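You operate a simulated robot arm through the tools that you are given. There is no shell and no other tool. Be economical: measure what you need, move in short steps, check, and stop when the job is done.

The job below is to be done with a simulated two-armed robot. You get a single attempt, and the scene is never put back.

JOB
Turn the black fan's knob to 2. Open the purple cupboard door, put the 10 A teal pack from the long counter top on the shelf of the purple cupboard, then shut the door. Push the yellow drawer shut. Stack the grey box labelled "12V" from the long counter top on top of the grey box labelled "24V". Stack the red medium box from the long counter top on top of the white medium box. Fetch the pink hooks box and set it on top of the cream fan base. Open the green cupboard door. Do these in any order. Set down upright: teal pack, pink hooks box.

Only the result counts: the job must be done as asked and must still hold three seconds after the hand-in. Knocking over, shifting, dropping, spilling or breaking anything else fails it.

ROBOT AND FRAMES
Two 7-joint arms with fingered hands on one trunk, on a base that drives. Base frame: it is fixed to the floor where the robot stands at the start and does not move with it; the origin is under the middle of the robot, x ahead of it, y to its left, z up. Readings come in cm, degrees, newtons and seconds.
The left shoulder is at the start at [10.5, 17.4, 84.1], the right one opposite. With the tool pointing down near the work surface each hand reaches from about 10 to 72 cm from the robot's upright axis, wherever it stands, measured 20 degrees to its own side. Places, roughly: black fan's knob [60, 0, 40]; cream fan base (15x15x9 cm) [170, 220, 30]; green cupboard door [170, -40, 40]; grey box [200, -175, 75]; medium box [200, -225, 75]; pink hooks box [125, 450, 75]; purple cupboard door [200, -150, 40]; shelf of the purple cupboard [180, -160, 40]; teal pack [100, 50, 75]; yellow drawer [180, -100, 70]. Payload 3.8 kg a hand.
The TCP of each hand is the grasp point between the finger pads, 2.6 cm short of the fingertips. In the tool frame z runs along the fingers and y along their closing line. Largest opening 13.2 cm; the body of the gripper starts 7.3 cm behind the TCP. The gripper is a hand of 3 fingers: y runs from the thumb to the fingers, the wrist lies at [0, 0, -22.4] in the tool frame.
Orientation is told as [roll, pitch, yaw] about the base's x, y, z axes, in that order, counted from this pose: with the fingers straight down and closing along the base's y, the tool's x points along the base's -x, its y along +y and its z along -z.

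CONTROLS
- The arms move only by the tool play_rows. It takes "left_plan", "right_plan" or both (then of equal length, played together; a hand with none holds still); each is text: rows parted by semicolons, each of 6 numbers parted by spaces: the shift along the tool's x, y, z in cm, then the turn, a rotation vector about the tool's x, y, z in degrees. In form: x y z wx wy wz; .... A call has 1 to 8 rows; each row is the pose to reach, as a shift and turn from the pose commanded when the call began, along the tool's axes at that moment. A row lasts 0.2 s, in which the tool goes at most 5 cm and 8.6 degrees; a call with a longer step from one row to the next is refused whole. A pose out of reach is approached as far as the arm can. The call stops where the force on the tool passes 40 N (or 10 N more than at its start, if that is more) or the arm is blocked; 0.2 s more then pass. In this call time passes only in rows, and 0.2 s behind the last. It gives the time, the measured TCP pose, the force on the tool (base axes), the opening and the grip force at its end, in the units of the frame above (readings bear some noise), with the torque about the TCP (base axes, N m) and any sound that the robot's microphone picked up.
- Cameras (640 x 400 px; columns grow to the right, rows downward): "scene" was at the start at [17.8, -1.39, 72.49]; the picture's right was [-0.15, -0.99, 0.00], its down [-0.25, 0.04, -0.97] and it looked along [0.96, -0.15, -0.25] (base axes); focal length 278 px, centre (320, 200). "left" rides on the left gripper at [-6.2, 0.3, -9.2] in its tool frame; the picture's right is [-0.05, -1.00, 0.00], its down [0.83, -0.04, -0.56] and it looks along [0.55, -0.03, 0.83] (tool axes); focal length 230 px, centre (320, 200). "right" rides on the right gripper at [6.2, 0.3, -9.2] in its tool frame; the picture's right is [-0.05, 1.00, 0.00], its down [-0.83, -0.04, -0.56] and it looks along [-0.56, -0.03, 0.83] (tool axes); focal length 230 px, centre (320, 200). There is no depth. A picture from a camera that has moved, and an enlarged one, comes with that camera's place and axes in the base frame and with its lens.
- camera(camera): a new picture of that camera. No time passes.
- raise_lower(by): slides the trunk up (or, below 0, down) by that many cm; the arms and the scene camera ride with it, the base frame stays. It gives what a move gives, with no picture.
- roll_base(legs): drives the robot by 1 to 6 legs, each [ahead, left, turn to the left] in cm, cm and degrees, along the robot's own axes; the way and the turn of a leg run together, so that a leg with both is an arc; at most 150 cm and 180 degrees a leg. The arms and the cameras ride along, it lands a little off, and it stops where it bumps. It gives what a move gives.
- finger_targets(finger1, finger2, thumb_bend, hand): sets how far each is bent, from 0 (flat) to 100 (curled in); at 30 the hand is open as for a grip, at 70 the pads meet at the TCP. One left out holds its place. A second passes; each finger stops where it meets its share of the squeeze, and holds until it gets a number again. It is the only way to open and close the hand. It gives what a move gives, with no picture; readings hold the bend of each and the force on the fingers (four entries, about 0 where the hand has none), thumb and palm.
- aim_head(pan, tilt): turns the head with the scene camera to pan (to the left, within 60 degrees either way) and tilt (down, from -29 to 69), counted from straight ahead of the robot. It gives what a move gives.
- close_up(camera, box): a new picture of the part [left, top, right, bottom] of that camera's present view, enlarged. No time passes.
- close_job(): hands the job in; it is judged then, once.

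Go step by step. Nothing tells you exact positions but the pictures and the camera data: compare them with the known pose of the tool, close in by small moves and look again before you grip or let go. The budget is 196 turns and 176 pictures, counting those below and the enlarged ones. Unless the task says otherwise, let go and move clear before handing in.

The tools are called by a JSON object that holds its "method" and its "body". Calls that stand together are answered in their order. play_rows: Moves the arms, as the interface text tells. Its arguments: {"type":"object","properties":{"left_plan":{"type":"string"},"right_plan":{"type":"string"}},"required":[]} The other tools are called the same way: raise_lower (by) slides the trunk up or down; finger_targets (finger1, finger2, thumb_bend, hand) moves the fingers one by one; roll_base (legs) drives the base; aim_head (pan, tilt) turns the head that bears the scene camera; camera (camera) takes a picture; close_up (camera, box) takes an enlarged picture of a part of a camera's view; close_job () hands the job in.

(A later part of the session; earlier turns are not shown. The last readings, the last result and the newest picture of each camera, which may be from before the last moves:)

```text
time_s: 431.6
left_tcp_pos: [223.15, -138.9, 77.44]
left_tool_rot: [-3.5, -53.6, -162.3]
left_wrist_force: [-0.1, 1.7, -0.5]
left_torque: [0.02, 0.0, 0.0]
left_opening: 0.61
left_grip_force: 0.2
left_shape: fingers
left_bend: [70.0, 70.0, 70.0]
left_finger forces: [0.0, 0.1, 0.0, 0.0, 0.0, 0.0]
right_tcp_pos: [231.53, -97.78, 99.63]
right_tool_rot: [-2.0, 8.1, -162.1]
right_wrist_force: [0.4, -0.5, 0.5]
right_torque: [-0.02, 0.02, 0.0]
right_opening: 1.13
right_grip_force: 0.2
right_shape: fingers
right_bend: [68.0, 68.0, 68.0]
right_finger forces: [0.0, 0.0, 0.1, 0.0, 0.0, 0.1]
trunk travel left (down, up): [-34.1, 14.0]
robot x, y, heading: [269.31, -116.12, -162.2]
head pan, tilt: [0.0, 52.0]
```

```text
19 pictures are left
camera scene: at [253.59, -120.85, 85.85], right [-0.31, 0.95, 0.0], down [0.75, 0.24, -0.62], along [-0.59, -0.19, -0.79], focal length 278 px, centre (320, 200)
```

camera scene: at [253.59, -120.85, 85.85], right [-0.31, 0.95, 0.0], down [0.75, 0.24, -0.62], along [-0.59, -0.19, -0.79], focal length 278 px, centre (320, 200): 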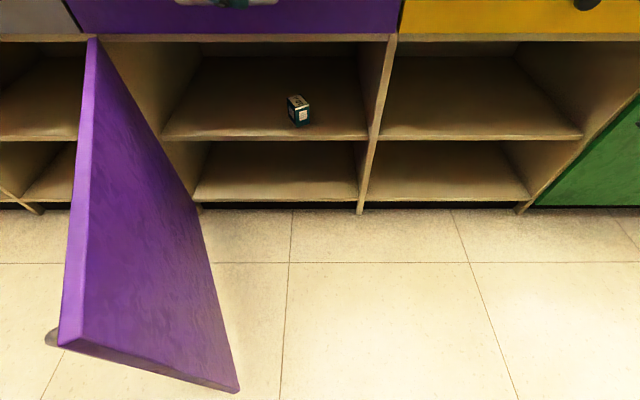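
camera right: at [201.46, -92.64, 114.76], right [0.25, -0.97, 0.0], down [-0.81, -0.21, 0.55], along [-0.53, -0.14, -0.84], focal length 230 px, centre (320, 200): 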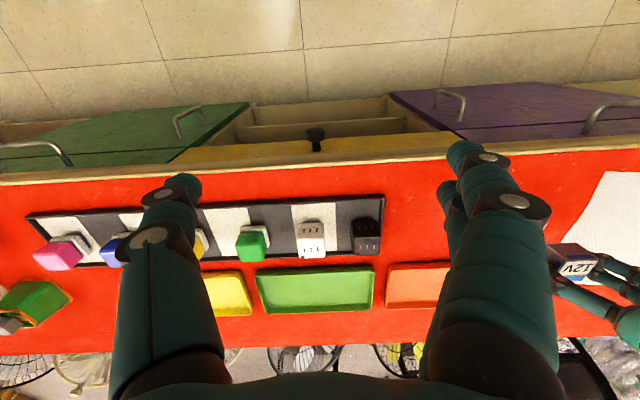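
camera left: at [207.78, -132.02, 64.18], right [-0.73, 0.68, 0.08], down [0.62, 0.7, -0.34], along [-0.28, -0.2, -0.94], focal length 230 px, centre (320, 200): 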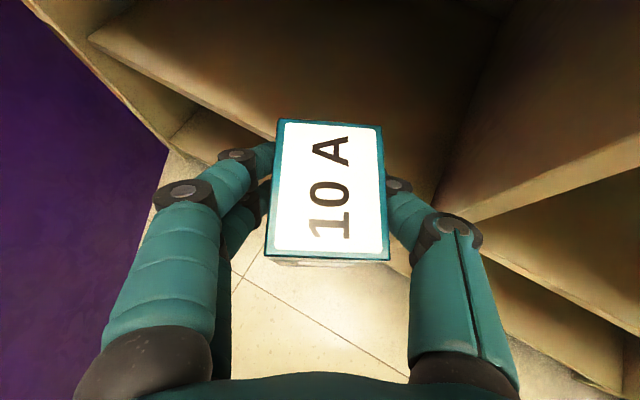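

The robot's body nudged the door wider (~65°) and the pack is seen standing on the shelf. To close it I'll bring the left hand vertically over the door to its outer side.

{"method": "play_rows", "body": {"left_plan": "0.5 2.8 -1.7 0 6.6 0; 0.9 5.5 -3.4 0 13.2 0; 1.4 8.3 -5 0 19.8 0; 1.9 11 -6.7 0 26.4 0; 2.3 13.8 -8.4 0 33 0; 2.8 16.5 -10 0 39.6 0; 3.2 19.3 -11.8 0 46.2 0; 3.7 22 -13.5 0 53 0"}}

{"method": "roll_base", "body": {"legs": [[0, 3, 0]]}}

{"method": "camera", "body": {"camera": "scene"}}

```text
time_s: 433.4
left_tcp_pos: [241.16, -156.86, 81.81]
left_tool_rot: [-2.1, -0.5, -165.2]
left_wrist_force: [-0.4, 0.4, 0.5]
left_torque: [0.02, -0.02, 0.02]
left_opening: 0.62
left_grip_force: 0.1
left_shape: fingers
left_bend: [70.0, 70.0, 70.0]
left_finger forces: [0.1, 0.1, 0.0, 0.0, 0.0, 0.0]
right_tcp_pos: [231.54, -97.85, 99.66]
right_tool_rot: [-2.1, 8.2, -162.2]
right_wrist_force: [0.4, -0.5, -0.7]
right_torque: [0.0, 0.01, -0.02]
right_opening: 1.14
right_grip_force: 0.1
right_shape: fingers
right_bend: [68.0, 68.0, 68.0]
right_finger forces: [0.0, 0.0, 0.1, 0.0, 0.1, 0.0]
trunk travel left (down, up): [-34.1, 14.0]
robot x, y, heading: [269.43, -115.91, -162.2]
head pan, tilt: [0.0, 52.0]
```

```text
time_s: 434.1
left_tcp_pos: [241.62, -157.04, 81.81]
left_tool_rot: [-2.1, -0.6, -165.2]
left_wrist_force: [-0.1, 0.9, 0.4]
left_torque: [-0.04, -0.01, 0.0]
left_opening: 0.63
left_grip_force: 0.1
left_shape: fingers
left_bend: [70.0, 70.0, 70.0]
left_finger forces: [0.0, 0.0, 0.0, 0.0, 0.0, 0.0]
right_tcp_pos: [231.76, -98.06, 99.72]
right_tool_rot: [-2.0, 8.1, -162.2]
right_wrist_force: [0.5, 0.4, -1.0]
right_torque: [0.01, 0.05, -0.01]
right_opening: 1.11
right_grip_force: 0.0
right_shape: fingers
right_bend: [68.0, 68.0, 68.0]
right_finger forces: [0.0, 0.0, 0.0, 0.0, 0.0, 0.1]
trunk travel left (down, up): [-34.1, 14.0]
robot x, y, heading: [269.27, -116.06, -162.3]
head pan, tilt: [0.0, 52.0]
stopped in leg 1: the robot was blocked; the commanded pose is now the measured one
```

```text
18 pictures are left
camera scene: at [253.74, -121.01, 85.84], right [-0.31, 0.95, 0.0], down [0.75, 0.24, -0.62], along [-0.59, -0.19, -0.79], focal length 278 px, centre (320, 200)
```

scene: 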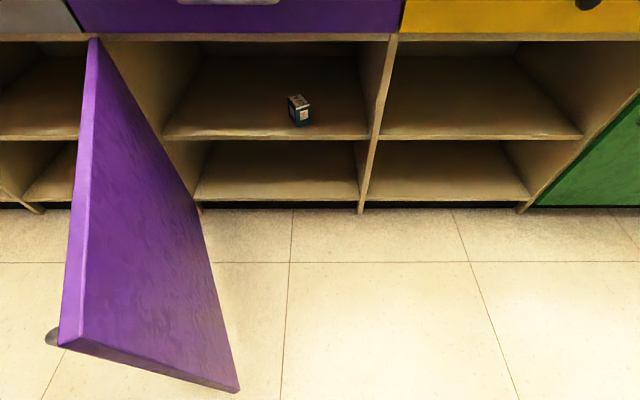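

The hand is just left of the door; I move it 5 cm farther left for clearance and lower.

{"method": "play_rows", "body": {"left_plan": "0 2 0 0 0 0; 0 4 0 0 0 0; 0 5.5 0 0 0 0"}}

{"method": "raise_lower", "body": {"by": -30}}

{"method": "aim_head", "body": {"pan": 25, "tilt": 45}}

{"method": "camera", "body": {"camera": "scene"}}

```text
time_s: 434.9
left_tcp_pos: [242.89, -162.57, 81.64]
left_tool_rot: [-2.2, -0.6, -165.2]
left_wrist_force: [-0.2, 0.7, 0.2]
left_torque: [-0.03, -0.04, 0.02]
left_opening: 0.6
left_grip_force: 0.1
left_shape: fingers
left_bend: [70.0, 70.0, 70.0]
left_finger forces: [0.0, 0.1, 0.1, 0.0, 0.1, 0.0]
right_tcp_pos: [231.67, -97.87, 99.72]
right_tool_rot: [-2.0, 8.1, -162.2]
right_wrist_force: [-0.9, 0.1, -0.3]
right_torque: [-0.03, 0.03, 0.02]
right_opening: 1.13
right_grip_force: 0.2
right_shape: fingers
right_bend: [68.0, 68.0, 68.0]
right_finger forces: [0.1, 0.0, 0.1, 0.0, 0.0, 0.1]
trunk travel left (down, up): [-34.1, 14.0]
robot x, y, heading: [269.49, -116.1, -162.3]
head pan, tilt: [0.0, 52.0]
```

```text
time_s: 437.9
left_tcp_pos: [242.93, -162.47, 51.56]
left_tool_rot: [-2.1, -0.4, -165.2]
left_wrist_force: [0.2, -0.9, -0.1]
left_torque: [-0.02, 0.01, 0.02]
left_opening: 0.59
left_grip_force: 0.2
left_shape: fingers
left_bend: [70.0, 70.0, 70.0]
left_finger forces: [0.0, 0.0, 0.0, 0.1, 0.0, 0.0]
right_tcp_pos: [231.64, -98.05, 69.76]
right_tool_rot: [-2.1, 8.1, -162.1]
right_wrist_force: [1.1, -0.6, -0.7]
right_torque: [0.0, 0.0, 0.01]
right_opening: 1.13
right_grip_force: 0.0
right_shape: fingers
right_bend: [68.0, 68.0, 68.0]
right_finger forces: [0.0, 0.0, 0.0, 0.1, 0.0, 0.0]
trunk travel left (down, up): [-4.1, 44.0]
robot x, y, heading: [269.24, -115.76, -162.4]
head pan, tilt: [0.0, 52.0]
```

```text
time_s: 438.8
left_tcp_pos: [242.82, -162.31, 51.65]
left_tool_rot: [-2.1, -0.5, -165.1]
left_wrist_force: [-0.4, -0.5, 0.3]
left_torque: [0.02, -0.02, -0.04]
left_opening: 0.64
left_grip_force: 0.1
left_shape: fingers
left_bend: [70.0, 70.0, 70.0]
left_finger forces: [0.1, 0.0, 0.0, 0.0, 0.0, 0.1]
right_tcp_pos: [231.6, -97.95, 69.56]
right_tool_rot: [-2.0, 8.1, -162.3]
right_wrist_force: [-0.2, 0.1, -0.6]
right_torque: [-0.04, 0.0, -0.01]
right_opening: 1.14
right_grip_force: 0.1
right_shape: fingers
right_bend: [68.0, 68.0, 68.0]
right_finger forces: [0.0, 0.0, 0.0, 0.0, 0.1, 0.1]
trunk travel left (down, up): [-4.1, 44.0]
robot x, y, heading: [269.42, -116.35, -162.1]
head pan, tilt: [25.0, 45.0]
```

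```text
17 pictures are left
camera scene: at [254.3, -124.4, 56.42], right [-0.68, 0.73, 0.0], down [0.52, 0.48, -0.71], along [-0.52, -0.48, -0.71], focal length 278 px, centre (320, 200)
```

scene: 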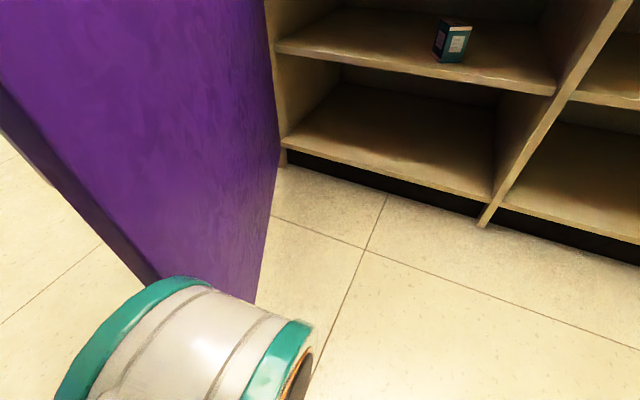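

The hand is down on the outer side. I sweep right and inward to swing the door shut.

{"method": "roll_base", "body": {"legs": [[0, -15, 0], [6, -13, 0]]}}

{"method": "aim_head", "body": {"pan": 20, "tilt": 35}}

{"method": "camera", "body": {"camera": "scene"}}

```text
time_s: 442.1
left_tcp_pos: [228.67, -137.91, 51.51]
left_tool_rot: [-2.1, -0.6, -164.8]
left_wrist_force: [0.9, -0.3, -0.1]
left_torque: [0.03, -0.02, -0.01]
left_opening: 0.59
left_grip_force: 0.1
left_shape: fingers
left_bend: [70.0, 70.0, 70.0]
left_finger forces: [0.1, 0.1, 0.1, 0.0, 0.0, 0.0]
right_tcp_pos: [217.35, -73.36, 69.61]
right_tool_rot: [-1.9, 8.2, -162.0]
right_wrist_force: [-0.1, 0.0, 0.6]
right_torque: [-0.01, 0.0, -0.02]
right_opening: 1.14
right_grip_force: 0.1
right_shape: fingers
right_bend: [68.0, 68.0, 68.0]
right_finger forces: [0.1, 0.1, 0.1, 0.1, 0.0, 0.0]
trunk travel left (down, up): [-4.1, 44.0]
robot x, y, heading: [255.12, -91.28, -162.0]
head pan, tilt: [25.0, 45.0]
```

```text
time_s: 442.8
left_tcp_pos: [228.82, -137.83, 51.65]
left_tool_rot: [-2.1, -0.4, -165.0]
left_wrist_force: [-0.3, -0.2, 0.1]
left_torque: [0.01, 0.0, 0.0]
left_opening: 0.59
left_grip_force: 0.1
left_shape: fingers
left_bend: [70.0, 70.0, 70.0]
left_finger forces: [0.0, 0.0, 0.0, 0.0, 0.0, 0.0]
right_tcp_pos: [217.32, -73.43, 69.72]
right_tool_rot: [-2.0, 8.1, -162.1]
right_wrist_force: [0.5, 0.1, 0.2]
right_torque: [-0.02, 0.01, 0.01]
right_opening: 1.13
right_grip_force: 0.1
right_shape: fingers
right_bend: [68.0, 68.0, 68.0]
right_finger forces: [0.1, 0.0, 0.0, 0.0, 0.0, 0.1]
trunk travel left (down, up): [-4.1, 44.0]
robot x, y, heading: [255.19, -91.27, -162.2]
head pan, tilt: [20.0, 35.0]
```

```text
16 pictures are left
camera scene: at [239.14, -99.68, 57.9], right [-0.62, 0.79, 0.0], down [0.45, 0.35, -0.82], along [-0.64, -0.5, -0.57], focal length 278 px, centre (320, 200)
```

scene: 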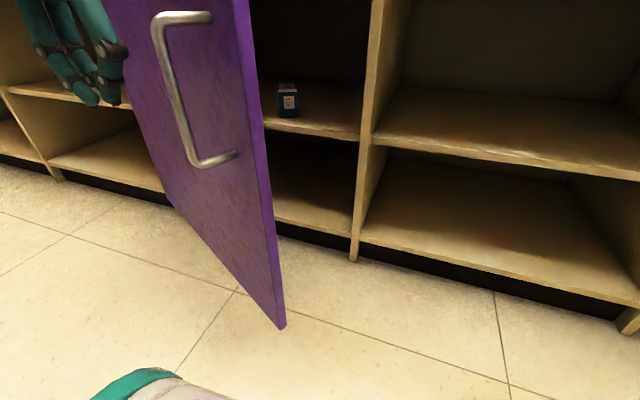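

The hand is on the outer face. I push forward to close.

{"method": "roll_base", "body": {"legs": [[20, 0, 0]]}}

{"method": "play_rows", "body": {"left_plan": "-1.5 0 0 0 0 0; -3 0 0 0 0 0; -4.5 0 0 0 0 0; -6 0 0 0 0 0; -7.5 0 0 0 0 0; -9 0 0 0 0 0; -10.5 0 0 0 0 0; -12 0 0 0 0 0"}}

{"method": "aim_head", "body": {"pan": 10, "tilt": 40}}

{"method": "camera", "body": {"camera": "scene"}}

```text
time_s: 444.4
left_tcp_pos: [209.74, -143.74, 51.61]
left_tool_rot: [-2.1, -0.5, -165.0]
left_wrist_force: [-0.3, -0.1, 0.9]
left_torque: [0.03, 0.01, -0.01]
left_opening: 0.6
left_grip_force: 0.0
left_shape: fingers
left_bend: [70.0, 70.0, 70.0]
left_finger forces: [0.0, 0.0, 0.0, 0.1, 0.0, 0.1]
right_tcp_pos: [198.41, -79.53, 69.66]
right_tool_rot: [-2.0, 8.1, -162.1]
right_wrist_force: [-0.4, -0.1, 0.5]
right_torque: [0.0, -0.04, -0.02]
right_opening: 1.13
right_grip_force: 0.1
right_shape: fingers
right_bend: [68.0, 68.0, 68.0]
right_finger forces: [0.0, 0.0, 0.0, 0.1, 0.1, 0.0]
trunk travel left (down, up): [-4.1, 44.0]
robot x, y, heading: [236.37, -97.36, -161.8]
head pan, tilt: [20.0, 35.0]
```

```text
time_s: 445.9
left_tcp_pos: [210.44, -144.19, 51.87]
left_tool_rot: [-2.7, 1.9, -167.7]
left_wrist_force: [-0.9, -0.1, -0.3]
left_torque: [-0.02, 0.0, -0.01]
left_opening: 0.57
left_grip_force: 0.0
left_shape: fingers
left_bend: [70.0, 70.0, 70.0]
left_finger forces: [0.0, 0.1, 0.0, 0.0, 0.1, 0.0]
right_tcp_pos: [198.08, -83.18, 70.23]
right_tool_rot: [-2.0, 7.5, -156.1]
right_wrist_force: [0.5, 0.2, 0.4]
right_torque: [-0.03, 0.01, -0.03]
right_opening: 1.15
right_grip_force: 0.0
right_shape: fingers
right_bend: [68.0, 68.0, 68.0]
right_finger forces: [0.1, 0.0, 0.1, 0.1, 0.1, 0.0]
trunk travel left (down, up): [-4.1, 44.0]
robot x, y, heading: [236.78, -97.33, -156.1]
head pan, tilt: [20.0, 35.0]
stopped in row 7 (left hand): the arm was blocked; the commanded pose is now the measured one
```

```text
time_s: 446.6
left_tcp_pos: [210.28, -143.94, 51.71]
left_tool_rot: [-2.9, 2.0, -167.6]
left_wrist_force: [0.3, 0.0, -0.4]
left_torque: [-0.02, 0.0, 0.02]
left_opening: 0.58
left_grip_force: 0.0
left_shape: fingers
left_bend: [70.0, 70.0, 70.0]
left_finger forces: [0.0, 0.0, 0.0, 0.0, 0.1, 0.0]
right_tcp_pos: [197.87, -83.17, 70.18]
right_tool_rot: [-2.1, 7.1, -156.1]
right_wrist_force: [-0.5, 0.2, 0.2]
right_torque: [-0.01, 0.01, 0.02]
right_opening: 1.13
right_grip_force: 0.1
right_shape: fingers
right_bend: [68.0, 68.0, 68.0]
right_finger forces: [0.0, 0.0, 0.1, 0.0, 0.1, 0.0]
trunk travel left (down, up): [-4.1, 44.0]
robot x, y, heading: [236.77, -97.48, -156.1]
head pan, tilt: [10.0, 40.0]
```

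```text
15 pictures are left
camera scene: at [221.43, -105.72, 57.47], right [-0.56, 0.83, 0.0], down [0.52, 0.35, -0.78], along [-0.65, -0.43, -0.63], focal length 278 px, centre (320, 200)
```

scene: 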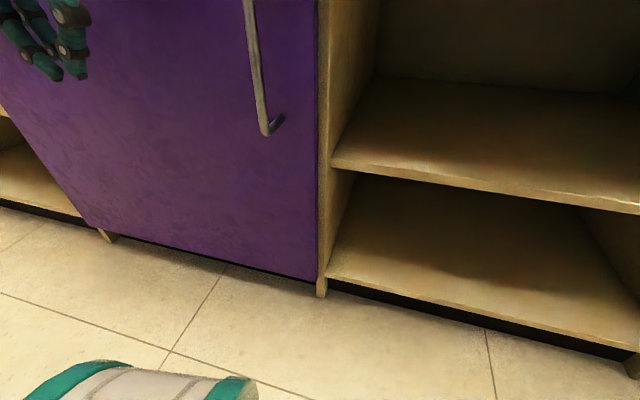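

The door looks shut. To be sure it's seated, I back off, tilt the fist forward and press the door near its handle side.

{"method": "roll_base", "body": {"legs": [[-12, 0, -6.3]]}}

{"method": "play_rows", "body": {"left_plan": "0 -1 0 0 -7.5 0; 0 -2 0 0 -15 0; 0 -3 0 0 -22.5 0; 0 -4 0 0 -30 0; 0 -5 0 0 -37.5 0; 0 -6 0 0 -45 0; 0 -7 0 0 -52.5 0; 0 -8 0 0 -60 0"}}

{"method": "play_rows", "body": {"left_plan": "-1.2 0 2.2 0 0 0; -2.5 0 4.3 0 0 0; -3.7 0 6.5 0 0 0; -5 0 8.7 0 0 0; -6.2 0 10.8 0 0 0; -7.5 0 13 0 0 0; -8.7 0 15.1 0 0 0; -10 0 17.3 0 0 0"}}

{"method": "camera", "body": {"camera": "left"}}

```text
time_s: 447.8
left_tcp_pos: [215.48, -136.92, 50.9]
left_tool_rot: [-3.1, 3.1, -173.8]
left_wrist_force: [1.1, 0.4, -0.2]
left_torque: [-0.03, 0.0, 0.0]
left_opening: 0.58
left_grip_force: 0.1
left_shape: fingers
left_bend: [70.0, 70.0, 70.0]
left_finger forces: [0.1, 0.0, 0.0, 0.0, 0.0, 0.0]
right_tcp_pos: [210.07, -74.78, 69.59]
right_tool_rot: [-1.9, 8.0, -162.9]
right_wrist_force: [0.2, -0.7, 0.1]
right_torque: [0.01, 0.0, 0.03]
right_opening: 1.11
right_grip_force: 0.0
right_shape: fingers
right_bend: [68.0, 68.0, 68.0]
right_finger forces: [0.1, 0.1, 0.1, 0.0, 0.1, 0.0]
trunk travel left (down, up): [-4.1, 44.0]
robot x, y, heading: [247.88, -93.66, -162.8]
head pan, tilt: [10.0, 40.0]
```

```text
time_s: 449.8
left_tcp_pos: [208.47, -136.24, 46.96]
left_tool_rot: [13.1, -52.7, 163.6]
left_wrist_force: [-0.5, 0.4, 0.1]
left_torque: [0.0, 0.0, 0.0]
left_opening: 0.55
left_grip_force: 0.0
left_shape: fingers
left_bend: [70.0, 70.0, 70.0]
left_finger forces: [0.0, 0.0, 0.0, 0.0, 0.0, 0.0]
left hand out of reach, approached as far as the arm can: row 3, 4, 5, 6, 7, 8
right_tcp_pos: [210.09, -74.75, 69.7]
right_tool_rot: [-2.0, 8.2, -163.0]
right_wrist_force: [0.2, -0.3, -0.6]
right_torque: [0.0, 0.02, -0.01]
right_opening: 1.13
right_grip_force: 0.0
right_shape: fingers
right_bend: [68.0, 68.0, 68.0]
right_finger forces: [0.0, 0.1, 0.1, 0.1, 0.0, 0.0]
trunk travel left (down, up): [-4.1, 44.0]
robot x, y, heading: [247.65, -92.75, -163.0]
head pan, tilt: [10.0, 40.0]
stopped in row 8 (left hand): the arm was blocked; the commanded pose is now the measured one
```

```text
time_s: 450.9
left_tcp_pos: [199.45, -135.02, 45.32]
left_tool_rot: [11.9, -51.7, 164.5]
left_wrist_force: [17.0, 6.8, 5.1]
left_torque: [-0.12, 0.19, 0.04]
left_opening: 0.0
left_grip_force: 11.4
left_shape: fingers
left_bend: [75.0, 70.0, 69.0]
left_finger forces: [24.0, 0.1, 0.0, 0.0, 0.1, 0.1]
right_tcp_pos: [210.17, -74.88, 69.67]
right_tool_rot: [-2.0, 8.1, -162.7]
right_wrist_force: [0.7, -0.2, -0.6]
right_torque: [0.0, 0.01, -0.03]
right_opening: 1.11
right_grip_force: 0.1
right_shape: fingers
right_bend: [68.0, 68.0, 68.0]
right_finger forces: [0.0, 0.1, 0.1, 0.0, 0.0, 0.0]
trunk travel left (down, up): [-4.1, 44.0]
robot x, y, heading: [247.84, -93.09, -162.7]
head pan, tilt: [10.0, 40.0]
stopped in row 5 (left hand): the force on the tool passed its limit at 63 N (the readings are from after the stop); the commanded pose is now the measured one
```

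```text
14 pictures are left
camera left: at [202.93, -134.56, 55.68], right [0.08, 0.99, -0.09], down [0.94, -0.1, -0.32], along [-0.33, -0.06, -0.94], focal length 230 px, centre (320, 200)
```

left: 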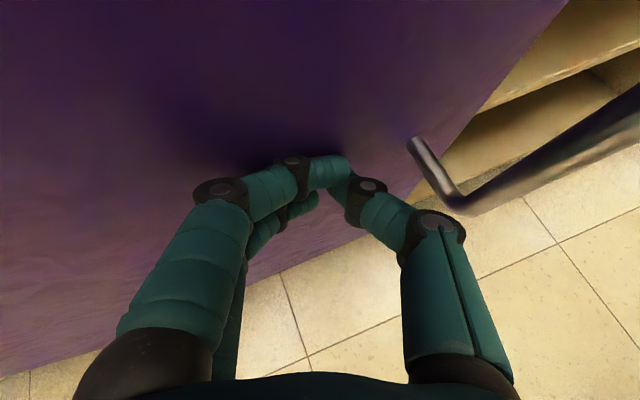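

The door took a firm press at the face plane: it's shut. Now the green door: I straighten the left hand again for hooking its handle.

{"method": "play_rows", "body": {"left_plan": "0 0 -2 -4.4 0 -3.4; 0 -1 -4 -8.7 0 -6.7; 0 -3 -6 -13 0 -10; 0 -6 -8 -17.4 0 -13.4; 0 -9 -8 -21.7 0 -16.7; 0 -12 -8 -26 0 -20"}}

{"method": "play_rows", "body": {"left_plan": "-1 -2 0 0 -4 0; -2 -4 0 0 -8 0; -3 -6 0 0 -12 0; -4 -8 0 0 -16 0; -5 -8 0 0 -20 0; -5 -8 0 0 -25 0; -5 -8 0 0 -30 0"}}

{"method": "roll_base", "body": {"legs": [[-6, 0, 0], [0, -58, 0]]}}

```text
time_s: 452.5
left_tcp_pos: [212.26, -141.74, 43.32]
left_tool_rot: [43.1, -53.3, 157.4]
left_wrist_force: [0.1, -0.2, -0.8]
left_torque: [-0.04, 0.03, 0.0]
left_opening: 0.58
left_grip_force: 0.0
left_shape: fingers
left_bend: [70.0, 70.0, 70.0]
left_finger forces: [0.1, 0.0, 0.0, 0.0, 0.1, 0.0]
left hand out of reach, approached as far as the arm can: row 3, 4, 5, 6
right_tcp_pos: [210.03, -74.8, 69.55]
right_tool_rot: [-2.0, 8.2, -162.7]
right_wrist_force: [0.4, -1.1, 0.7]
right_torque: [0.03, -0.01, 0.04]
right_opening: 1.12
right_grip_force: 0.0
right_shape: fingers
right_bend: [68.0, 68.0, 68.0]
right_finger forces: [0.1, 0.0, 0.0, 0.0, 0.0, 0.0]
trunk travel left (down, up): [-4.1, 44.0]
robot x, y, heading: [248.02, -93.12, -162.7]
head pan, tilt: [10.0, 40.0]
stopped in row 6 (left hand): the arm was blocked; the commanded pose is now the measured one
```

```text
time_s: 454.1
left_tcp_pos: [207.71, -133.49, 44.08]
left_tool_rot: [93.3, -66.0, 100.4]
left_wrist_force: [-0.7, 0.4, -0.5]
left_torque: [-0.01, 0.02, 0.01]
left_opening: 0.57
left_grip_force: 0.0
left_shape: fingers
left_bend: [70.0, 70.0, 70.0]
left_finger forces: [0.1, 0.1, 0.1, 0.0, 0.1, 0.0]
right_tcp_pos: [210.11, -74.77, 69.66]
right_tool_rot: [-2.0, 8.1, -162.8]
right_wrist_force: [-0.4, -0.6, -0.5]
right_torque: [-0.01, 0.0, 0.01]
right_opening: 1.12
right_grip_force: 0.0
right_shape: fingers
right_bend: [68.0, 68.0, 68.0]
right_finger forces: [0.0, 0.0, 0.0, 0.0, 0.0, 0.0]
trunk travel left (down, up): [-4.1, 44.0]
robot x, y, heading: [247.84, -93.35, -162.9]
head pan, tilt: [10.0, 40.0]
```

```text
time_s: 460.1
left_tcp_pos: [196.35, -76.94, 44.04]
left_tool_rot: [93.2, -66.0, 100.5]
left_wrist_force: [0.0, -0.4, 0.5]
left_torque: [-0.01, 0.01, 0.03]
left_opening: 0.55
left_grip_force: 0.1
left_shape: fingers
left_bend: [70.0, 70.0, 70.0]
left_finger forces: [0.0, 0.1, 0.0, 0.0, 0.0, 0.0]
right_tcp_pos: [199.09, -18.46, 69.64]
right_tool_rot: [-2.0, 8.2, -162.9]
right_wrist_force: [-0.1, -0.5, -0.5]
right_torque: [0.01, -0.03, 0.0]
right_opening: 1.13
right_grip_force: 0.1
right_shape: fingers
right_bend: [68.0, 68.0, 68.0]
right_finger forces: [0.0, 0.0, 0.0, 0.1, 0.0, 0.1]
trunk travel left (down, up): [-4.1, 44.0]
robot x, y, heading: [236.64, -37.11, -162.8]
head pan, tilt: [10.0, 40.0]
```

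My rotation went about the wrong sense, but the tool now points straight ahead with only a ~24° roll. I unroll it, shift it inward and open the hand.

{"method": "play_rows", "body": {"left_plan": "0 0 0 0 0 -8; 0 0 0 0 0 -16; 0 0 0 0 0 -24"}}

{"method": "play_rows", "body": {"left_plan": "-1 -3 0 0 0 0; -2 -6 0 0 0 0; -3 -9 0 0 0 0; -4 -12 0 0 0 0; -5 -15 0 0 0 0"}}

{"method": "finger_targets", "body": {"hand": "left", "finger1": 44, "finger2": 44, "thumb_bend": 44}}

{"method": "camera", "body": {"camera": "left"}}

```text
time_s: 460.9
left_tcp_pos: [196.42, -76.93, 44.1]
left_tool_rot: [-176.5, -88.7, 10.0]
left_wrist_force: [-0.5, 0.2, -0.3]
left_torque: [0.0, -0.01, 0.01]
left_opening: 0.58
left_grip_force: 0.1
left_shape: fingers
left_bend: [70.0, 70.0, 70.0]
left_finger forces: [0.0, 0.0, 0.1, 0.0, 0.0, 0.0]
right_tcp_pos: [199.08, -18.39, 69.63]
right_tool_rot: [-2.0, 8.0, -162.9]
right_wrist_force: [0.2, 0.1, 0.3]
right_torque: [0.01, 0.01, -0.04]
right_opening: 1.13
right_grip_force: 0.1
right_shape: fingers
right_bend: [68.0, 68.0, 68.0]
right_finger forces: [0.1, 0.1, 0.0, 0.1, 0.1, 0.0]
trunk travel left (down, up): [-4.1, 44.0]
robot x, y, heading: [236.9, -36.67, -163.0]
head pan, tilt: [10.0, 40.0]
```

```text
time_s: 462.1
left_tcp_pos: [194.31, -63.94, 47.65]
left_tool_rot: [99.4, -80.5, 87.6]
left_wrist_force: [-0.9, 0.1, -0.1]
left_torque: [0.0, -0.01, 0.03]
left_opening: 0.58
left_grip_force: 0.0
left_shape: fingers
left_bend: [70.0, 70.0, 70.0]
left_finger forces: [0.0, 0.1, 0.0, 0.0, 0.0, 0.1]
right_tcp_pos: [199.02, -18.48, 69.74]
right_tool_rot: [-2.1, 8.2, -162.9]
right_wrist_force: [-0.2, 0.2, -0.4]
right_torque: [-0.01, 0.0, -0.01]
right_opening: 1.14
right_grip_force: 0.0
right_shape: fingers
right_bend: [68.0, 68.0, 68.0]
right_finger forces: [0.0, 0.1, 0.1, 0.1, 0.1, 0.0]
trunk travel left (down, up): [-4.1, 44.0]
robot x, y, heading: [236.83, -36.84, -162.9]
head pan, tilt: [10.0, 40.0]
stopped in row 5 (left hand): the arm was blocked; the commanded pose is now the measured one
```

```text
time_s: 463.1
left_tcp_pos: [194.27, -63.8, 47.7]
left_tool_rot: [99.6, -80.6, 87.4]
left_wrist_force: [-0.7, -0.8, 0.0]
left_torque: [0.03, -0.01, 0.01]
left_opening: 8.7
left_grip_force: 0.1
left_shape: fingers
left_bend: [44.0, 44.0, 44.0]
left_finger forces: [0.0, 0.1, 0.1, 0.0, 0.0, 0.0]
right_tcp_pos: [199.02, -18.43, 69.64]
right_tool_rot: [-2.0, 8.2, -162.8]
right_wrist_force: [0.1, 0.3, 1.3]
right_torque: [0.01, -0.01, 0.02]
right_opening: 1.15
right_grip_force: 0.0
right_shape: fingers
right_bend: [68.0, 68.0, 68.0]
right_finger forces: [0.0, 0.0, 0.1, 0.1, 0.1, 0.0]
trunk travel left (down, up): [-4.1, 44.0]
robot x, y, heading: [236.66, -36.71, -162.9]
head pan, tilt: [10.0, 40.0]
```

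```text
13 pictures are left
camera left: at [203.42, -62.09, 53.52], right [-0.12, 0.99, -0.11], down [0.54, -0.03, -0.84], along [-0.83, -0.16, -0.53], focal length 230 px, centre (320, 200)
```

left: 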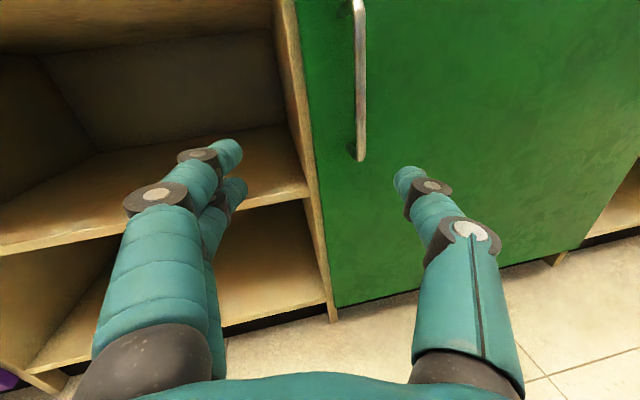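

The bar is at [177.4, -61.6]. I shift 4.2 cm right with the base, then advance 16 cm.

{"method": "roll_base", "body": {"legs": [[0, -4.2, 0]]}}

{"method": "play_rows", "body": {"left_plan": "-0.3 0 4 0 0 0; -0.6 0 8 0 0 0; -0.8 0 12 0 0 0; -1 0 14.5 0 0 0"}}

{"method": "camera", "body": {"camera": "left"}}

```text
time_s: 464.1
left_tcp_pos: [192.97, -59.81, 47.65]
left_tool_rot: [99.7, -80.6, 87.2]
left_wrist_force: [0.1, 0.4, -0.1]
left_torque: [0.03, 0.0, -0.03]
left_opening: 8.74
left_grip_force: 0.0
left_shape: fingers
left_bend: [44.0, 44.0, 44.0]
left_finger forces: [0.0, 0.0, 0.0, 0.0, 0.1, 0.0]
right_tcp_pos: [197.78, -14.4, 69.66]
right_tool_rot: [-2.0, 8.1, -163.2]
right_wrist_force: [-0.5, 0.2, 0.2]
right_torque: [-0.02, 0.01, -0.02]
right_opening: 1.11
right_grip_force: 0.0
right_shape: fingers
right_bend: [68.0, 68.0, 68.0]
right_finger forces: [0.0, 0.0, 0.0, 0.0, 0.0, 0.0]
trunk travel left (down, up): [-4.1, 44.0]
robot x, y, heading: [235.3, -32.67, -162.8]
head pan, tilt: [10.0, 40.0]
```

```text
time_s: 464.9
left_tcp_pos: [182.9, -62.95, 46.28]
left_tool_rot: [87.6, -72.2, 97.4]
left_wrist_force: [-0.7, 0.0, 0.0]
left_torque: [-0.03, 0.02, 0.03]
left_opening: 8.77
left_grip_force: 0.1
left_shape: fingers
left_bend: [44.0, 44.0, 44.0]
left_finger forces: [0.1, 0.1, 0.1, 0.1, 0.0, 0.0]
right_tcp_pos: [197.77, -14.49, 69.7]
right_tool_rot: [-2.0, 8.2, -162.9]
right_wrist_force: [0.5, -0.1, -0.7]
right_torque: [-0.01, 0.01, 0.02]
right_opening: 1.12
right_grip_force: 0.1
right_shape: fingers
right_bend: [68.0, 68.0, 68.0]
right_finger forces: [0.0, 0.1, 0.1, 0.0, 0.0, 0.1]
trunk travel left (down, up): [-4.1, 44.0]
robot x, y, heading: [235.2, -32.71, -162.9]
head pan, tilt: [10.0, 40.0]
stopped in row 4 (left hand): the arm was blocked; the commanded pose is now the measured one
```

```text
12 pictures are left
camera left: at [191.76, -60.65, 52.35], right [-0.08, 0.96, -0.26], down [0.58, -0.16, -0.8], along [-0.81, -0.21, -0.55], focal length 230 px, centre (320, 200)
```

left: 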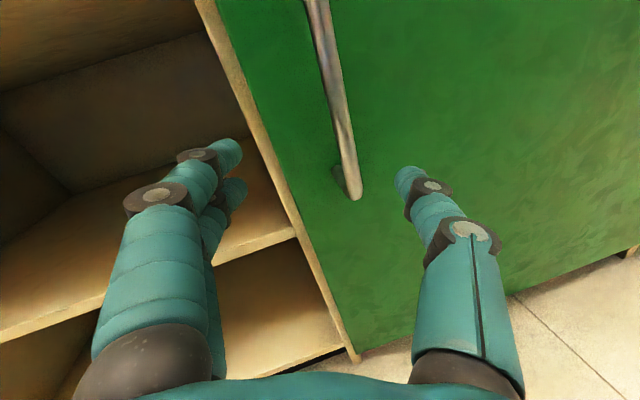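

The arm hit its own limit; I finish the approach with the base (4.5 cm ahead, 2.6 right) and trunk +4.

{"method": "raise_lower", "body": {"by": 4}}

{"method": "roll_base", "body": {"legs": [[4.6, -2.4, 0]]}}

{"method": "finger_targets", "body": {"hand": "left", "finger1": 72, "finger2": 72, "thumb_bend": 72}}

{"method": "camera", "body": {"camera": "left"}}

```text
time_s: 465.8
left_tcp_pos: [182.85, -62.87, 50.23]
left_tool_rot: [87.5, -72.3, 97.4]
left_wrist_force: [-0.2, 0.1, -0.2]
left_torque: [0.0, 0.02, 0.0]
left_opening: 8.75
left_grip_force: 0.1
left_shape: fingers
left_bend: [44.0, 44.0, 44.0]
left_finger forces: [0.0, 0.1, 0.1, 0.0, 0.0, 0.1]
right_tcp_pos: [197.91, -14.37, 73.57]
right_tool_rot: [-2.0, 8.3, -162.9]
right_wrist_force: [-0.6, -0.3, -0.1]
right_torque: [-0.01, -0.03, 0.0]
right_opening: 1.13
right_grip_force: 0.1
right_shape: fingers
right_bend: [68.0, 68.0, 68.0]
right_finger forces: [0.1, 0.1, 0.0, 0.0, 0.0, 0.1]
trunk travel left (down, up): [-8.1, 40.0]
robot x, y, heading: [235.95, -32.92, -162.8]
head pan, tilt: [10.0, 40.0]
```

```text
time_s: 466.8
left_tcp_pos: [178.11, -62.11, 50.34]
left_tool_rot: [87.5, -72.2, 97.4]
left_wrist_force: [4.8, 2.1, 0.6]
left_torque: [-0.07, 0.11, 0.19]
left_opening: 8.74
left_grip_force: 1.8
left_shape: fingers
left_bend: [45.0, 44.0, 44.0]
left_finger forces: [4.4, 0.0, 0.0, 0.0, 0.0, 0.0]
right_tcp_pos: [192.8, -13.52, 73.7]
right_tool_rot: [-1.9, 8.4, -162.9]
right_wrist_force: [-0.4, 0.8, 0.6]
right_torque: [0.03, 0.01, -0.02]
right_opening: 1.11
right_grip_force: 0.1
right_shape: fingers
right_bend: [68.0, 68.0, 68.0]
right_finger forces: [0.0, 0.1, 0.1, 0.0, 0.1, 0.0]
trunk travel left (down, up): [-8.1, 40.0]
robot x, y, heading: [230.04, -31.62, -163.2]
head pan, tilt: [10.0, 40.0]
stopped in leg 1: the force on the tool passed its limit at 55 N (the readings are from after the stop); the commanded pose is now the measured one
```

```text
time_s: 467.8
left_tcp_pos: [178.0, -62.06, 50.36]
left_tool_rot: [87.5, -72.3, 97.6]
left_wrist_force: [2.9, -6.5, 1.7]
left_torque: [0.0, 0.13, 0.58]
left_opening: 0.25
left_grip_force: 6.0
left_shape: fingers
left_bend: [72.0, 47.0, 71.0]
left_finger forces: [0.0, 10.3, 0.0, 0.0, 2.7, 0.0]
right_tcp_pos: [192.76, -13.41, 73.73]
right_tool_rot: [-2.1, 8.3, -162.9]
right_wrist_force: [-0.3, -0.2, -0.1]
right_torque: [0.03, -0.02, 0.03]
right_opening: 1.13
right_grip_force: 0.0
right_shape: fingers
right_bend: [68.0, 68.0, 68.0]
right_finger forces: [0.0, 0.1, 0.1, 0.1, 0.0, 0.0]
trunk travel left (down, up): [-8.1, 40.0]
robot x, y, heading: [230.3, -32.5, -162.9]
head pan, tilt: [10.0, 40.0]
```

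```text
11 pictures are left
camera left: at [186.89, -59.81, 56.32], right [-0.08, 0.96, -0.26], down [0.58, -0.16, -0.8], along [-0.81, -0.22, -0.55], focal length 230 px, centre (320, 200)
```

left: 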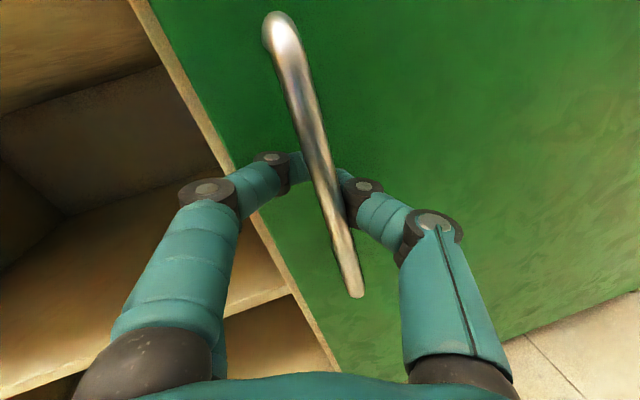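

Thumb and a finger are hooked behind the bar. I pull by backing the base.

{"method": "roll_base", "body": {"legs": [[-7, -0.5, 0], [-7, -1.5, 0]]}}

{"method": "camera", "body": {"camera": "left"}}

```text
time_s: 469.4
left_tcp_pos: [190.49, -56.03, 50.12]
left_tool_rot: [87.1, -72.2, 97.7]
left_wrist_force: [0.1, -2.9, -6.2]
left_torque: [0.57, 0.01, 1.1]
left_opening: 1.07
left_grip_force: 17.6
left_shape: fingers
left_bend: [72.0, 46.0, 66.0]
left_finger forces: [0.0, 21.5, 0.0, 0.0, 12.8, 0.0]
right_tcp_pos: [205.41, -7.43, 73.64]
right_tool_rot: [-2.0, 8.1, -163.1]
right_wrist_force: [-0.6, -0.2, 0.2]
right_torque: [0.03, 0.0, 0.01]
right_opening: 1.12
right_grip_force: 0.1
right_shape: fingers
right_bend: [68.0, 68.0, 68.0]
right_finger forces: [0.0, 0.0, 0.0, 0.1, 0.0, 0.0]
trunk travel left (down, up): [-8.1, 40.0]
robot x, y, heading: [243.07, -26.25, -162.9]
head pan, tilt: [10.0, 40.0]
```

```text
10 pictures are left
camera left: at [199.45, -53.69, 56.24], right [-0.08, 0.96, -0.25], down [0.58, -0.16, -0.8], along [-0.81, -0.21, -0.55], focal length 230 px, centre (320, 200)
```

left: 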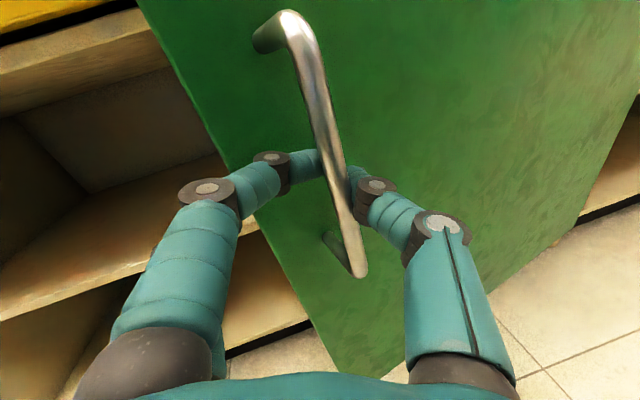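

Opened ~15°. I pull the arm back further, then continue with a right-turning arc.

{"method": "play_rows", "body": {"left_plan": "0 -0.3 -2 0 0 0; 0 -0.6 -4 0 0 0; 0 -1 -6 0 0 0; 0 -1.5 -8 0 0 0"}}

{"method": "roll_base", "body": {"legs": [[-1, 5, -10], [-1, 5, -10]]}}

{"method": "camera", "body": {"camera": "left"}}

```text
time_s: 470.2
left_tcp_pos: [195.48, -53.85, 50.41]
left_tool_rot: [89.2, -73.0, 94.9]
left_wrist_force: [-14.7, 14.0, -1.3]
left_torque: [0.4, 0.17, 0.88]
left_opening: 2.59
left_grip_force: 19.9
left_shape: fingers
left_bend: [72.0, 51.0, 59.0]
left_finger forces: [0.0, 13.5, 0.0, 0.0, 25.6, 0.0]
right_tcp_pos: [205.4, -7.24, 73.59]
right_tool_rot: [-2.1, 8.3, -163.2]
right_wrist_force: [0.2, -0.7, -0.3]
right_torque: [0.01, -0.04, -0.01]
right_opening: 1.13
right_grip_force: 0.1
right_shape: fingers
right_bend: [68.0, 68.0, 68.0]
right_finger forces: [0.0, 0.1, 0.0, 0.0, 0.0, 0.0]
trunk travel left (down, up): [-8.1, 40.0]
robot x, y, heading: [243.12, -25.67, -163.4]
head pan, tilt: [10.0, 40.0]
stopped in row 3 (left hand): the force on the tool passed its limit at 43 N (the readings are from after the stop); the commanded pose is now the measured one
```

```text
time_s: 471.3
left_tcp_pos: [194.35, -52.53, 50.13]
left_tool_rot: [88.4, -72.1, 89.6]
left_wrist_force: [8.8, -12.5, 3.3]
left_torque: [0.1, 0.16, 1.26]
left_opening: 1.49
left_grip_force: 17.8
left_shape: fingers
left_bend: [66.0, 37.0, 70.0]
left_finger forces: [8.0, 23.1, 0.0, 0.1, 5.0, 0.1]
right_tcp_pos: [210.06, -6.13, 73.6]
right_tool_rot: [-2.1, 8.2, -171.0]
right_wrist_force: [0.5, -0.7, -0.2]
right_torque: [-0.02, 0.05, -0.02]
right_opening: 1.12
right_grip_force: 0.0
right_shape: fingers
right_bend: [68.0, 68.0, 68.0]
right_finger forces: [0.0, 0.0, 0.1, 0.0, 0.1, 0.1]
trunk travel left (down, up): [-8.1, 40.0]
robot x, y, heading: [244.86, -29.64, -171.1]
head pan, tilt: [10.0, 40.0]
stopped in leg 1: the force on the tool passed its limit at 42 N (the readings are from after the stop); the commanded pose is now the measured one
```

```text
9 pictures are left
camera left: at [203.4, -51.39, 56.12], right [0.04, 0.97, -0.26], down [0.55, -0.23, -0.8], along [-0.83, -0.11, -0.54], focal length 230 px, centre (320, 200)
```

left: 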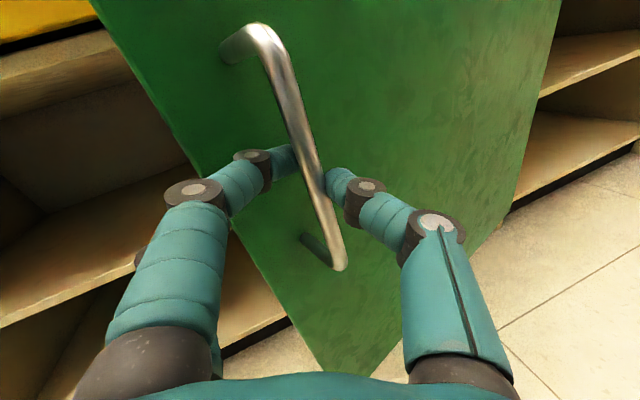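

Door at ~22°. As before I ease the finger pressing the edge (finger2) and continue turning in small arcs.

{"method": "finger_targets", "body": {"hand": "left", "finger2": 30}}

{"method": "roll_base", "body": {"legs": [[0, 3, -9], [0, 3, -9]]}}

{"method": "camera", "body": {"camera": "left"}}

```text
time_s: 472.3
left_tcp_pos: [194.14, -52.16, 49.93]
left_tool_rot: [87.6, -72.4, 89.9]
left_wrist_force: [1.2, -3.0, -0.8]
left_torque: [0.15, -0.04, 0.34]
left_opening: 1.5
left_grip_force: 8.7
left_shape: fingers
left_bend: [66.0, 34.0, 71.0]
left_finger forces: [8.4, 7.3, 0.0, 0.1, 1.6, 0.1]
right_tcp_pos: [210.24, -6.1, 73.61]
right_tool_rot: [-2.0, 8.3, -171.1]
right_wrist_force: [0.6, 0.0, 0.3]
right_torque: [-0.02, 0.06, 0.01]
right_opening: 1.12
right_grip_force: 0.0
right_shape: fingers
right_bend: [68.0, 68.0, 68.0]
right_finger forces: [0.1, 0.0, 0.0, 0.0, 0.0, 0.1]
trunk travel left (down, up): [-8.1, 40.0]
robot x, y, heading: [244.99, -29.71, -171.1]
head pan, tilt: [10.0, 40.0]
```

```text
time_s: 473.3
left_tcp_pos: [192.83, -50.59, 49.65]
left_tool_rot: [86.4, -72.1, 87.1]
left_wrist_force: [7.2, -13.9, 1.0]
left_torque: [0.42, 0.08, 1.94]
left_opening: 2.79
left_grip_force: 28.6
left_shape: fingers
left_bend: [59.0, 18.0, 72.0]
left_finger forces: [25.2, 31.5, 0.0, 0.0, 0.1, 0.0]
right_tcp_pos: [212.8, -5.03, 73.5]
right_tool_rot: [-2.0, 8.2, -176.3]
right_wrist_force: [0.6, 0.3, 0.3]
right_torque: [-0.02, 0.04, 0.0]
right_opening: 1.12
right_grip_force: 0.1
right_shape: fingers
right_bend: [68.0, 68.0, 68.0]
right_finger forces: [0.0, 0.0, 0.0, 0.0, 0.0, 0.1]
trunk travel left (down, up): [-8.1, 40.0]
robot x, y, heading: [244.88, -31.79, -176.5]
head pan, tilt: [10.0, 40.0]
stopped in leg 1: the force on the tool passed its limit at 50 N (the readings are from after the stop); the commanded pose is now the measured one
```

```text
8 pictures are left
camera left: at [201.92, -50.09, 55.71], right [0.11, 0.96, -0.26], down [0.54, -0.27, -0.79], along [-0.83, -0.05, -0.55], focal length 230 px, centre (320, 200)
```

left: 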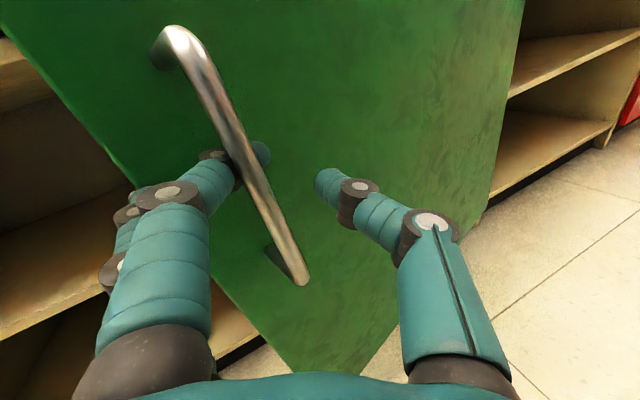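

Door ~30° open. I free the fingers and lift the hand off the bar, straighten the base, and turn the hand vertical to push from the inner side as planned.

{"method": "finger_targets", "body": {"hand": "left", "finger1": 34, "finger2": 20, "thumb_bend": 34}}

{"method": "raise_lower", "body": {"by": 36}}

{"method": "roll_base", "body": {"legs": [[0, 0, 13.8]]}}

{"method": "play_rows", "body": {"left_plan": "0 0 0 0 0 -7.5; 0 0 0 0 0 -15"}}

{"method": "play_rows", "body": {"left_plan": "-1 2 0 0 8 0; -2 4 0 0 16 0; -3 6 -1 0 24 0; -4 8 -2 0 32 0; -4 10 -3 0 40 0; -4 12 -4 0 48 0; -4 14 -5 0 56 0; -4 16 -6 0 64 0"}}

```text
time_s: 474.3
left_tcp_pos: [192.78, -50.04, 49.58]
left_tool_rot: [85.9, -72.4, 87.0]
left_wrist_force: [0.4, -0.9, 0.5]
left_torque: [-0.01, -0.01, -0.02]
left_opening: 12.11
left_grip_force: 0.1
left_shape: fingers
left_bend: [34.0, 20.0, 34.0]
left_finger forces: [0.0, 0.1, 0.0, 0.1, 0.0, 0.1]
right_tcp_pos: [212.65, -4.89, 73.56]
right_tool_rot: [-2.1, 8.2, -176.4]
right_wrist_force: [-0.3, 0.1, -0.2]
right_torque: [-0.03, -0.02, 0.01]
right_opening: 1.11
right_grip_force: 0.0
right_shape: fingers
right_bend: [68.0, 68.0, 68.0]
right_finger forces: [0.0, 0.1, 0.0, 0.0, 0.0, 0.0]
trunk travel left (down, up): [-8.1, 40.0]
robot x, y, heading: [244.73, -31.53, -176.4]
head pan, tilt: [10.0, 40.0]
```

```text
time_s: 477.8
left_tcp_pos: [192.85, -50.21, 85.44]
left_tool_rot: [85.6, -72.2, 87.4]
left_wrist_force: [-0.8, 0.1, 0.0]
left_torque: [-0.01, -0.02, 0.03]
left_opening: 12.16
left_grip_force: 0.0
left_shape: fingers
left_bend: [34.0, 20.0, 34.0]
left_finger forces: [0.0, 0.0, 0.0, 0.0, 0.0, 0.1]
right_tcp_pos: [212.67, -4.94, 109.65]
right_tool_rot: [-2.0, 8.3, -176.3]
right_wrist_force: [-0.8, 0.2, 0.0]
right_torque: [-0.01, 0.0, 0.02]
right_opening: 1.1
right_grip_force: 0.0
right_shape: fingers
right_bend: [68.0, 68.0, 68.0]
right_finger forces: [0.0, 0.0, 0.0, 0.1, 0.1, 0.0]
trunk travel left (down, up): [-44.1, 4.0]
robot x, y, heading: [245.15, -31.69, -176.4]
head pan, tilt: [10.0, 40.0]
```

```text
time_s: 479.1
left_tcp_pos: [198.64, -62.16, 85.65]
left_tool_rot: [85.9, -72.2, 101.1]
left_wrist_force: [0.4, 1.1, -0.5]
left_torque: [0.01, -0.01, -0.04]
left_opening: 12.15
left_grip_force: 0.1
left_shape: fingers
left_bend: [34.0, 20.0, 34.0]
left_finger forces: [0.0, 0.1, 0.1, 0.1, 0.0, 0.1]
right_tcp_pos: [207.26, -13.38, 109.6]
right_tool_rot: [-2.0, 8.2, -162.5]
right_wrist_force: [-0.4, 0.7, -0.5]
right_torque: [-0.04, 0.0, 0.02]
right_opening: 1.11
right_grip_force: 0.1
right_shape: fingers
right_bend: [68.0, 68.0, 68.0]
right_finger forces: [0.0, 0.0, 0.0, 0.1, 0.1, 0.0]
trunk travel left (down, up): [-44.1, 4.0]
robot x, y, heading: [244.77, -32.02, -162.5]
head pan, tilt: [10.0, 40.0]
```

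```text
time_s: 479.7
left_tcp_pos: [198.6, -62.24, 85.51]
left_tool_rot: [63.9, -87.1, 123.2]
left_wrist_force: [-0.7, 0.2, 0.2]
left_torque: [0.01, 0.0, 0.03]
left_opening: 12.18
left_grip_force: 0.2
left_shape: fingers
left_bend: [34.0, 20.0, 34.0]
left_finger forces: [0.1, 0.0, 0.1, 0.0, 0.0, 0.1]
right_tcp_pos: [207.29, -13.46, 109.69]
right_tool_rot: [-2.0, 8.2, -162.4]
right_wrist_force: [0.2, 0.3, 0.4]
right_torque: [0.01, 0.03, 0.01]
right_opening: 1.11
right_grip_force: 0.0
right_shape: fingers
right_bend: [68.0, 68.0, 68.0]
right_finger forces: [0.0, 0.0, 0.0, 0.0, 0.0, 0.0]
trunk travel left (down, up): [-44.1, 4.0]
robot x, y, heading: [244.76, -31.78, -162.6]
head pan, tilt: [10.0, 40.0]
```

```text
time_s: 480.4
left_tcp_pos: [201.23, -73.14, 88.62]
left_tool_rot: [34.0, -65.3, 156.0]
left_wrist_force: [0.2, -0.1, 0.1]
left_torque: [-0.02, -0.02, 0.01]
left_opening: 12.17
left_grip_force: 0.1
left_shape: fingers
left_bend: [34.0, 20.0, 34.0]
left_finger forces: [0.0, 0.1, 0.0, 0.0, 0.0, 0.0]
left hand out of reach, approached as far as the arm can: row 3
right_tcp_pos: [207.22, -13.34, 109.58]
right_tool_rot: [-2.0, 8.2, -162.4]
right_wrist_force: [-0.3, -0.4, -0.1]
right_torque: [-0.01, 0.02, -0.04]
right_opening: 1.12
right_grip_force: 0.0
right_shape: fingers
right_bend: [68.0, 68.0, 68.0]
right_finger forces: [0.0, 0.1, 0.0, 0.0, 0.0, 0.0]
trunk travel left (down, up): [-44.1, 4.0]
robot x, y, heading: [244.68, -31.99, -162.1]
head pan, tilt: [10.0, 40.0]
stopped in row 3 (left hand): the arm was blocked; the commanded pose is now the measured one
```

The arm paused on a limit; I continue the rotation with a forward shift.

{"method": "play_rows", "body": {"left_plan": "0 1 1 0 7 0; -1 2 2 0 14 0; -2 3 3 0 21 0; -3 4 4 0 28 0; -4 5 5 0 35 0; -5 6 5 0 42 0; -6 7 5 0 49 0; -7 8 5 0 56 0"}}

{"method": "finger_targets", "body": {"hand": "left", "finger1": 68, "finger2": 68, "thumb_bend": 68}}

```text
time_s: 482.2
left_tcp_pos: [194.75, -80.52, 95.17]
left_tool_rot: [14.0, -12.6, -175.4]
left_wrist_force: [-0.1, 0.5, -1.1]
left_torque: [0.0, 0.02, -0.04]
left_opening: 12.15
left_grip_force: 0.0
left_shape: fingers
left_bend: [34.0, 20.0, 34.0]
left_finger forces: [0.0, 0.0, 0.1, 0.0, 0.1, 0.0]
left hand out of reach, approached as far as the arm can: row 1, 2, 3, 4
right_tcp_pos: [207.05, -13.24, 109.62]
right_tool_rot: [-1.9, 8.3, -162.5]
right_wrist_force: [0.3, 0.1, 1.0]
right_torque: [-0.01, -0.04, -0.02]
right_opening: 1.11
right_grip_force: 0.1
right_shape: fingers
right_bend: [68.0, 68.0, 68.0]
right_finger forces: [0.1, 0.1, 0.0, 0.1, 0.0, 0.0]
trunk travel left (down, up): [-44.1, 4.0]
robot x, y, heading: [244.92, -31.56, -162.4]
head pan, tilt: [10.0, 40.0]
```

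```text
time_s: 483.2
left_tcp_pos: [194.81, -80.59, 94.99]
left_tool_rot: [14.0, -12.7, -175.4]
left_wrist_force: [-0.2, -0.3, 0.5]
left_torque: [-0.01, 0.04, -0.05]
left_opening: 1.15
left_grip_force: 0.1
left_shape: fingers
left_bend: [68.0, 68.0, 68.0]
left_finger forces: [0.0, 0.0, 0.1, 0.0, 0.0, 0.0]
right_tcp_pos: [207.25, -13.49, 109.68]
right_tool_rot: [-2.1, 8.1, -162.6]
right_wrist_force: [-0.1, -0.9, 0.5]
right_torque: [0.02, 0.03, 0.01]
right_opening: 1.13
right_grip_force: 0.2
right_shape: fingers
right_bend: [68.0, 68.0, 68.0]
right_finger forces: [0.0, 0.0, 0.1, 0.0, 0.0, 0.0]
trunk travel left (down, up): [-44.1, 4.0]
robot x, y, heading: [244.86, -31.56, -162.7]
head pan, tilt: [10.0, 40.0]
```

Nearly vertical now. I true it up, shift to s≈172 inside the door line, and lower.

{"method": "play_rows", "body": {"left_plan": "2 0 0 7 6 0; 4 0 0 14 12.5 0"}}

{"method": "roll_base", "body": {"legs": [[0, -26, 0]]}}

{"method": "aim_head", "body": {"pan": 15, "tilt": 50}}

{"method": "camera", "body": {"camera": "scene"}}

```text
refused: row 1 steps farther than a row can; nothing moved
```

```text
time_s: 486.1
left_tcp_pos: [187.19, -56.23, 95.07]
left_tool_rot: [13.7, -12.6, -175.2]
left_wrist_force: [-1.1, 0.3, 1.0]
left_torque: [-0.01, -0.01, -0.04]
left_opening: 1.15
left_grip_force: 0.0
left_shape: fingers
left_bend: [68.0, 68.0, 68.0]
left_finger forces: [0.0, 0.0, 0.0, 0.1, 0.0, 0.0]
right_tcp_pos: [199.25, 11.04, 109.62]
right_tool_rot: [-2.0, 8.2, -162.2]
right_wrist_force: [0.0, 0.7, 0.5]
right_torque: [-0.05, 0.01, 0.02]
right_opening: 1.11
right_grip_force: 0.1
right_shape: fingers
right_bend: [68.0, 68.0, 68.0]
right_finger forces: [0.0, 0.0, 0.0, 0.1, 0.1, 0.0]
trunk travel left (down, up): [-44.1, 4.0]
robot x, y, heading: [237.1, -6.97, -162.0]
head pan, tilt: [10.0, 40.0]
```

```text
time_s: 486.8
left_tcp_pos: [187.24, -56.19, 95.08]
left_tool_rot: [13.9, -12.7, -175.3]
left_wrist_force: [0.4, -0.2, 0.1]
left_torque: [-0.02, 0.0, -0.01]
left_opening: 1.14
left_grip_force: 0.0
left_shape: fingers
left_bend: [68.0, 68.0, 68.0]
left_finger forces: [0.1, 0.0, 0.0, 0.0, 0.0, 0.0]
right_tcp_pos: [199.36, 11.01, 109.69]
right_tool_rot: [-2.0, 8.3, -162.2]
right_wrist_force: [-0.3, 0.1, 0.0]
right_torque: [0.05, 0.0, -0.03]
right_opening: 1.1
right_grip_force: 0.2
right_shape: fingers
right_bend: [68.0, 68.0, 68.0]
right_finger forces: [0.0, 0.0, 0.1, 0.1, 0.1, 0.0]
trunk travel left (down, up): [-44.1, 4.0]
robot x, y, heading: [237.13, -6.86, -162.4]
head pan, tilt: [15.0, 50.0]
```

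```text
7 pictures are left
camera scene: at [220.64, -14.39, 98.12], right [-0.54, 0.84, 0.0], down [0.64, 0.41, -0.64], along [-0.54, -0.35, -0.77], focal length 278 px, centre (320, 200)
```

scene: 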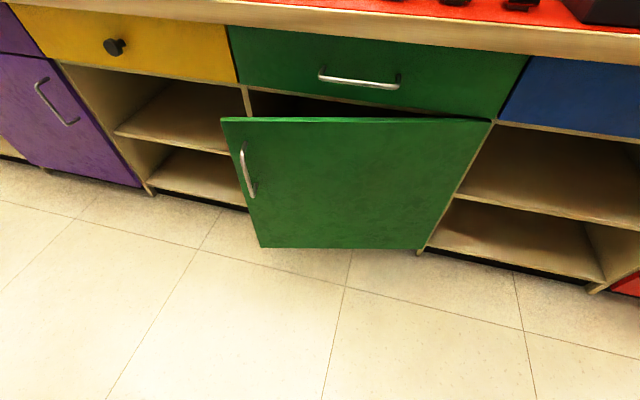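

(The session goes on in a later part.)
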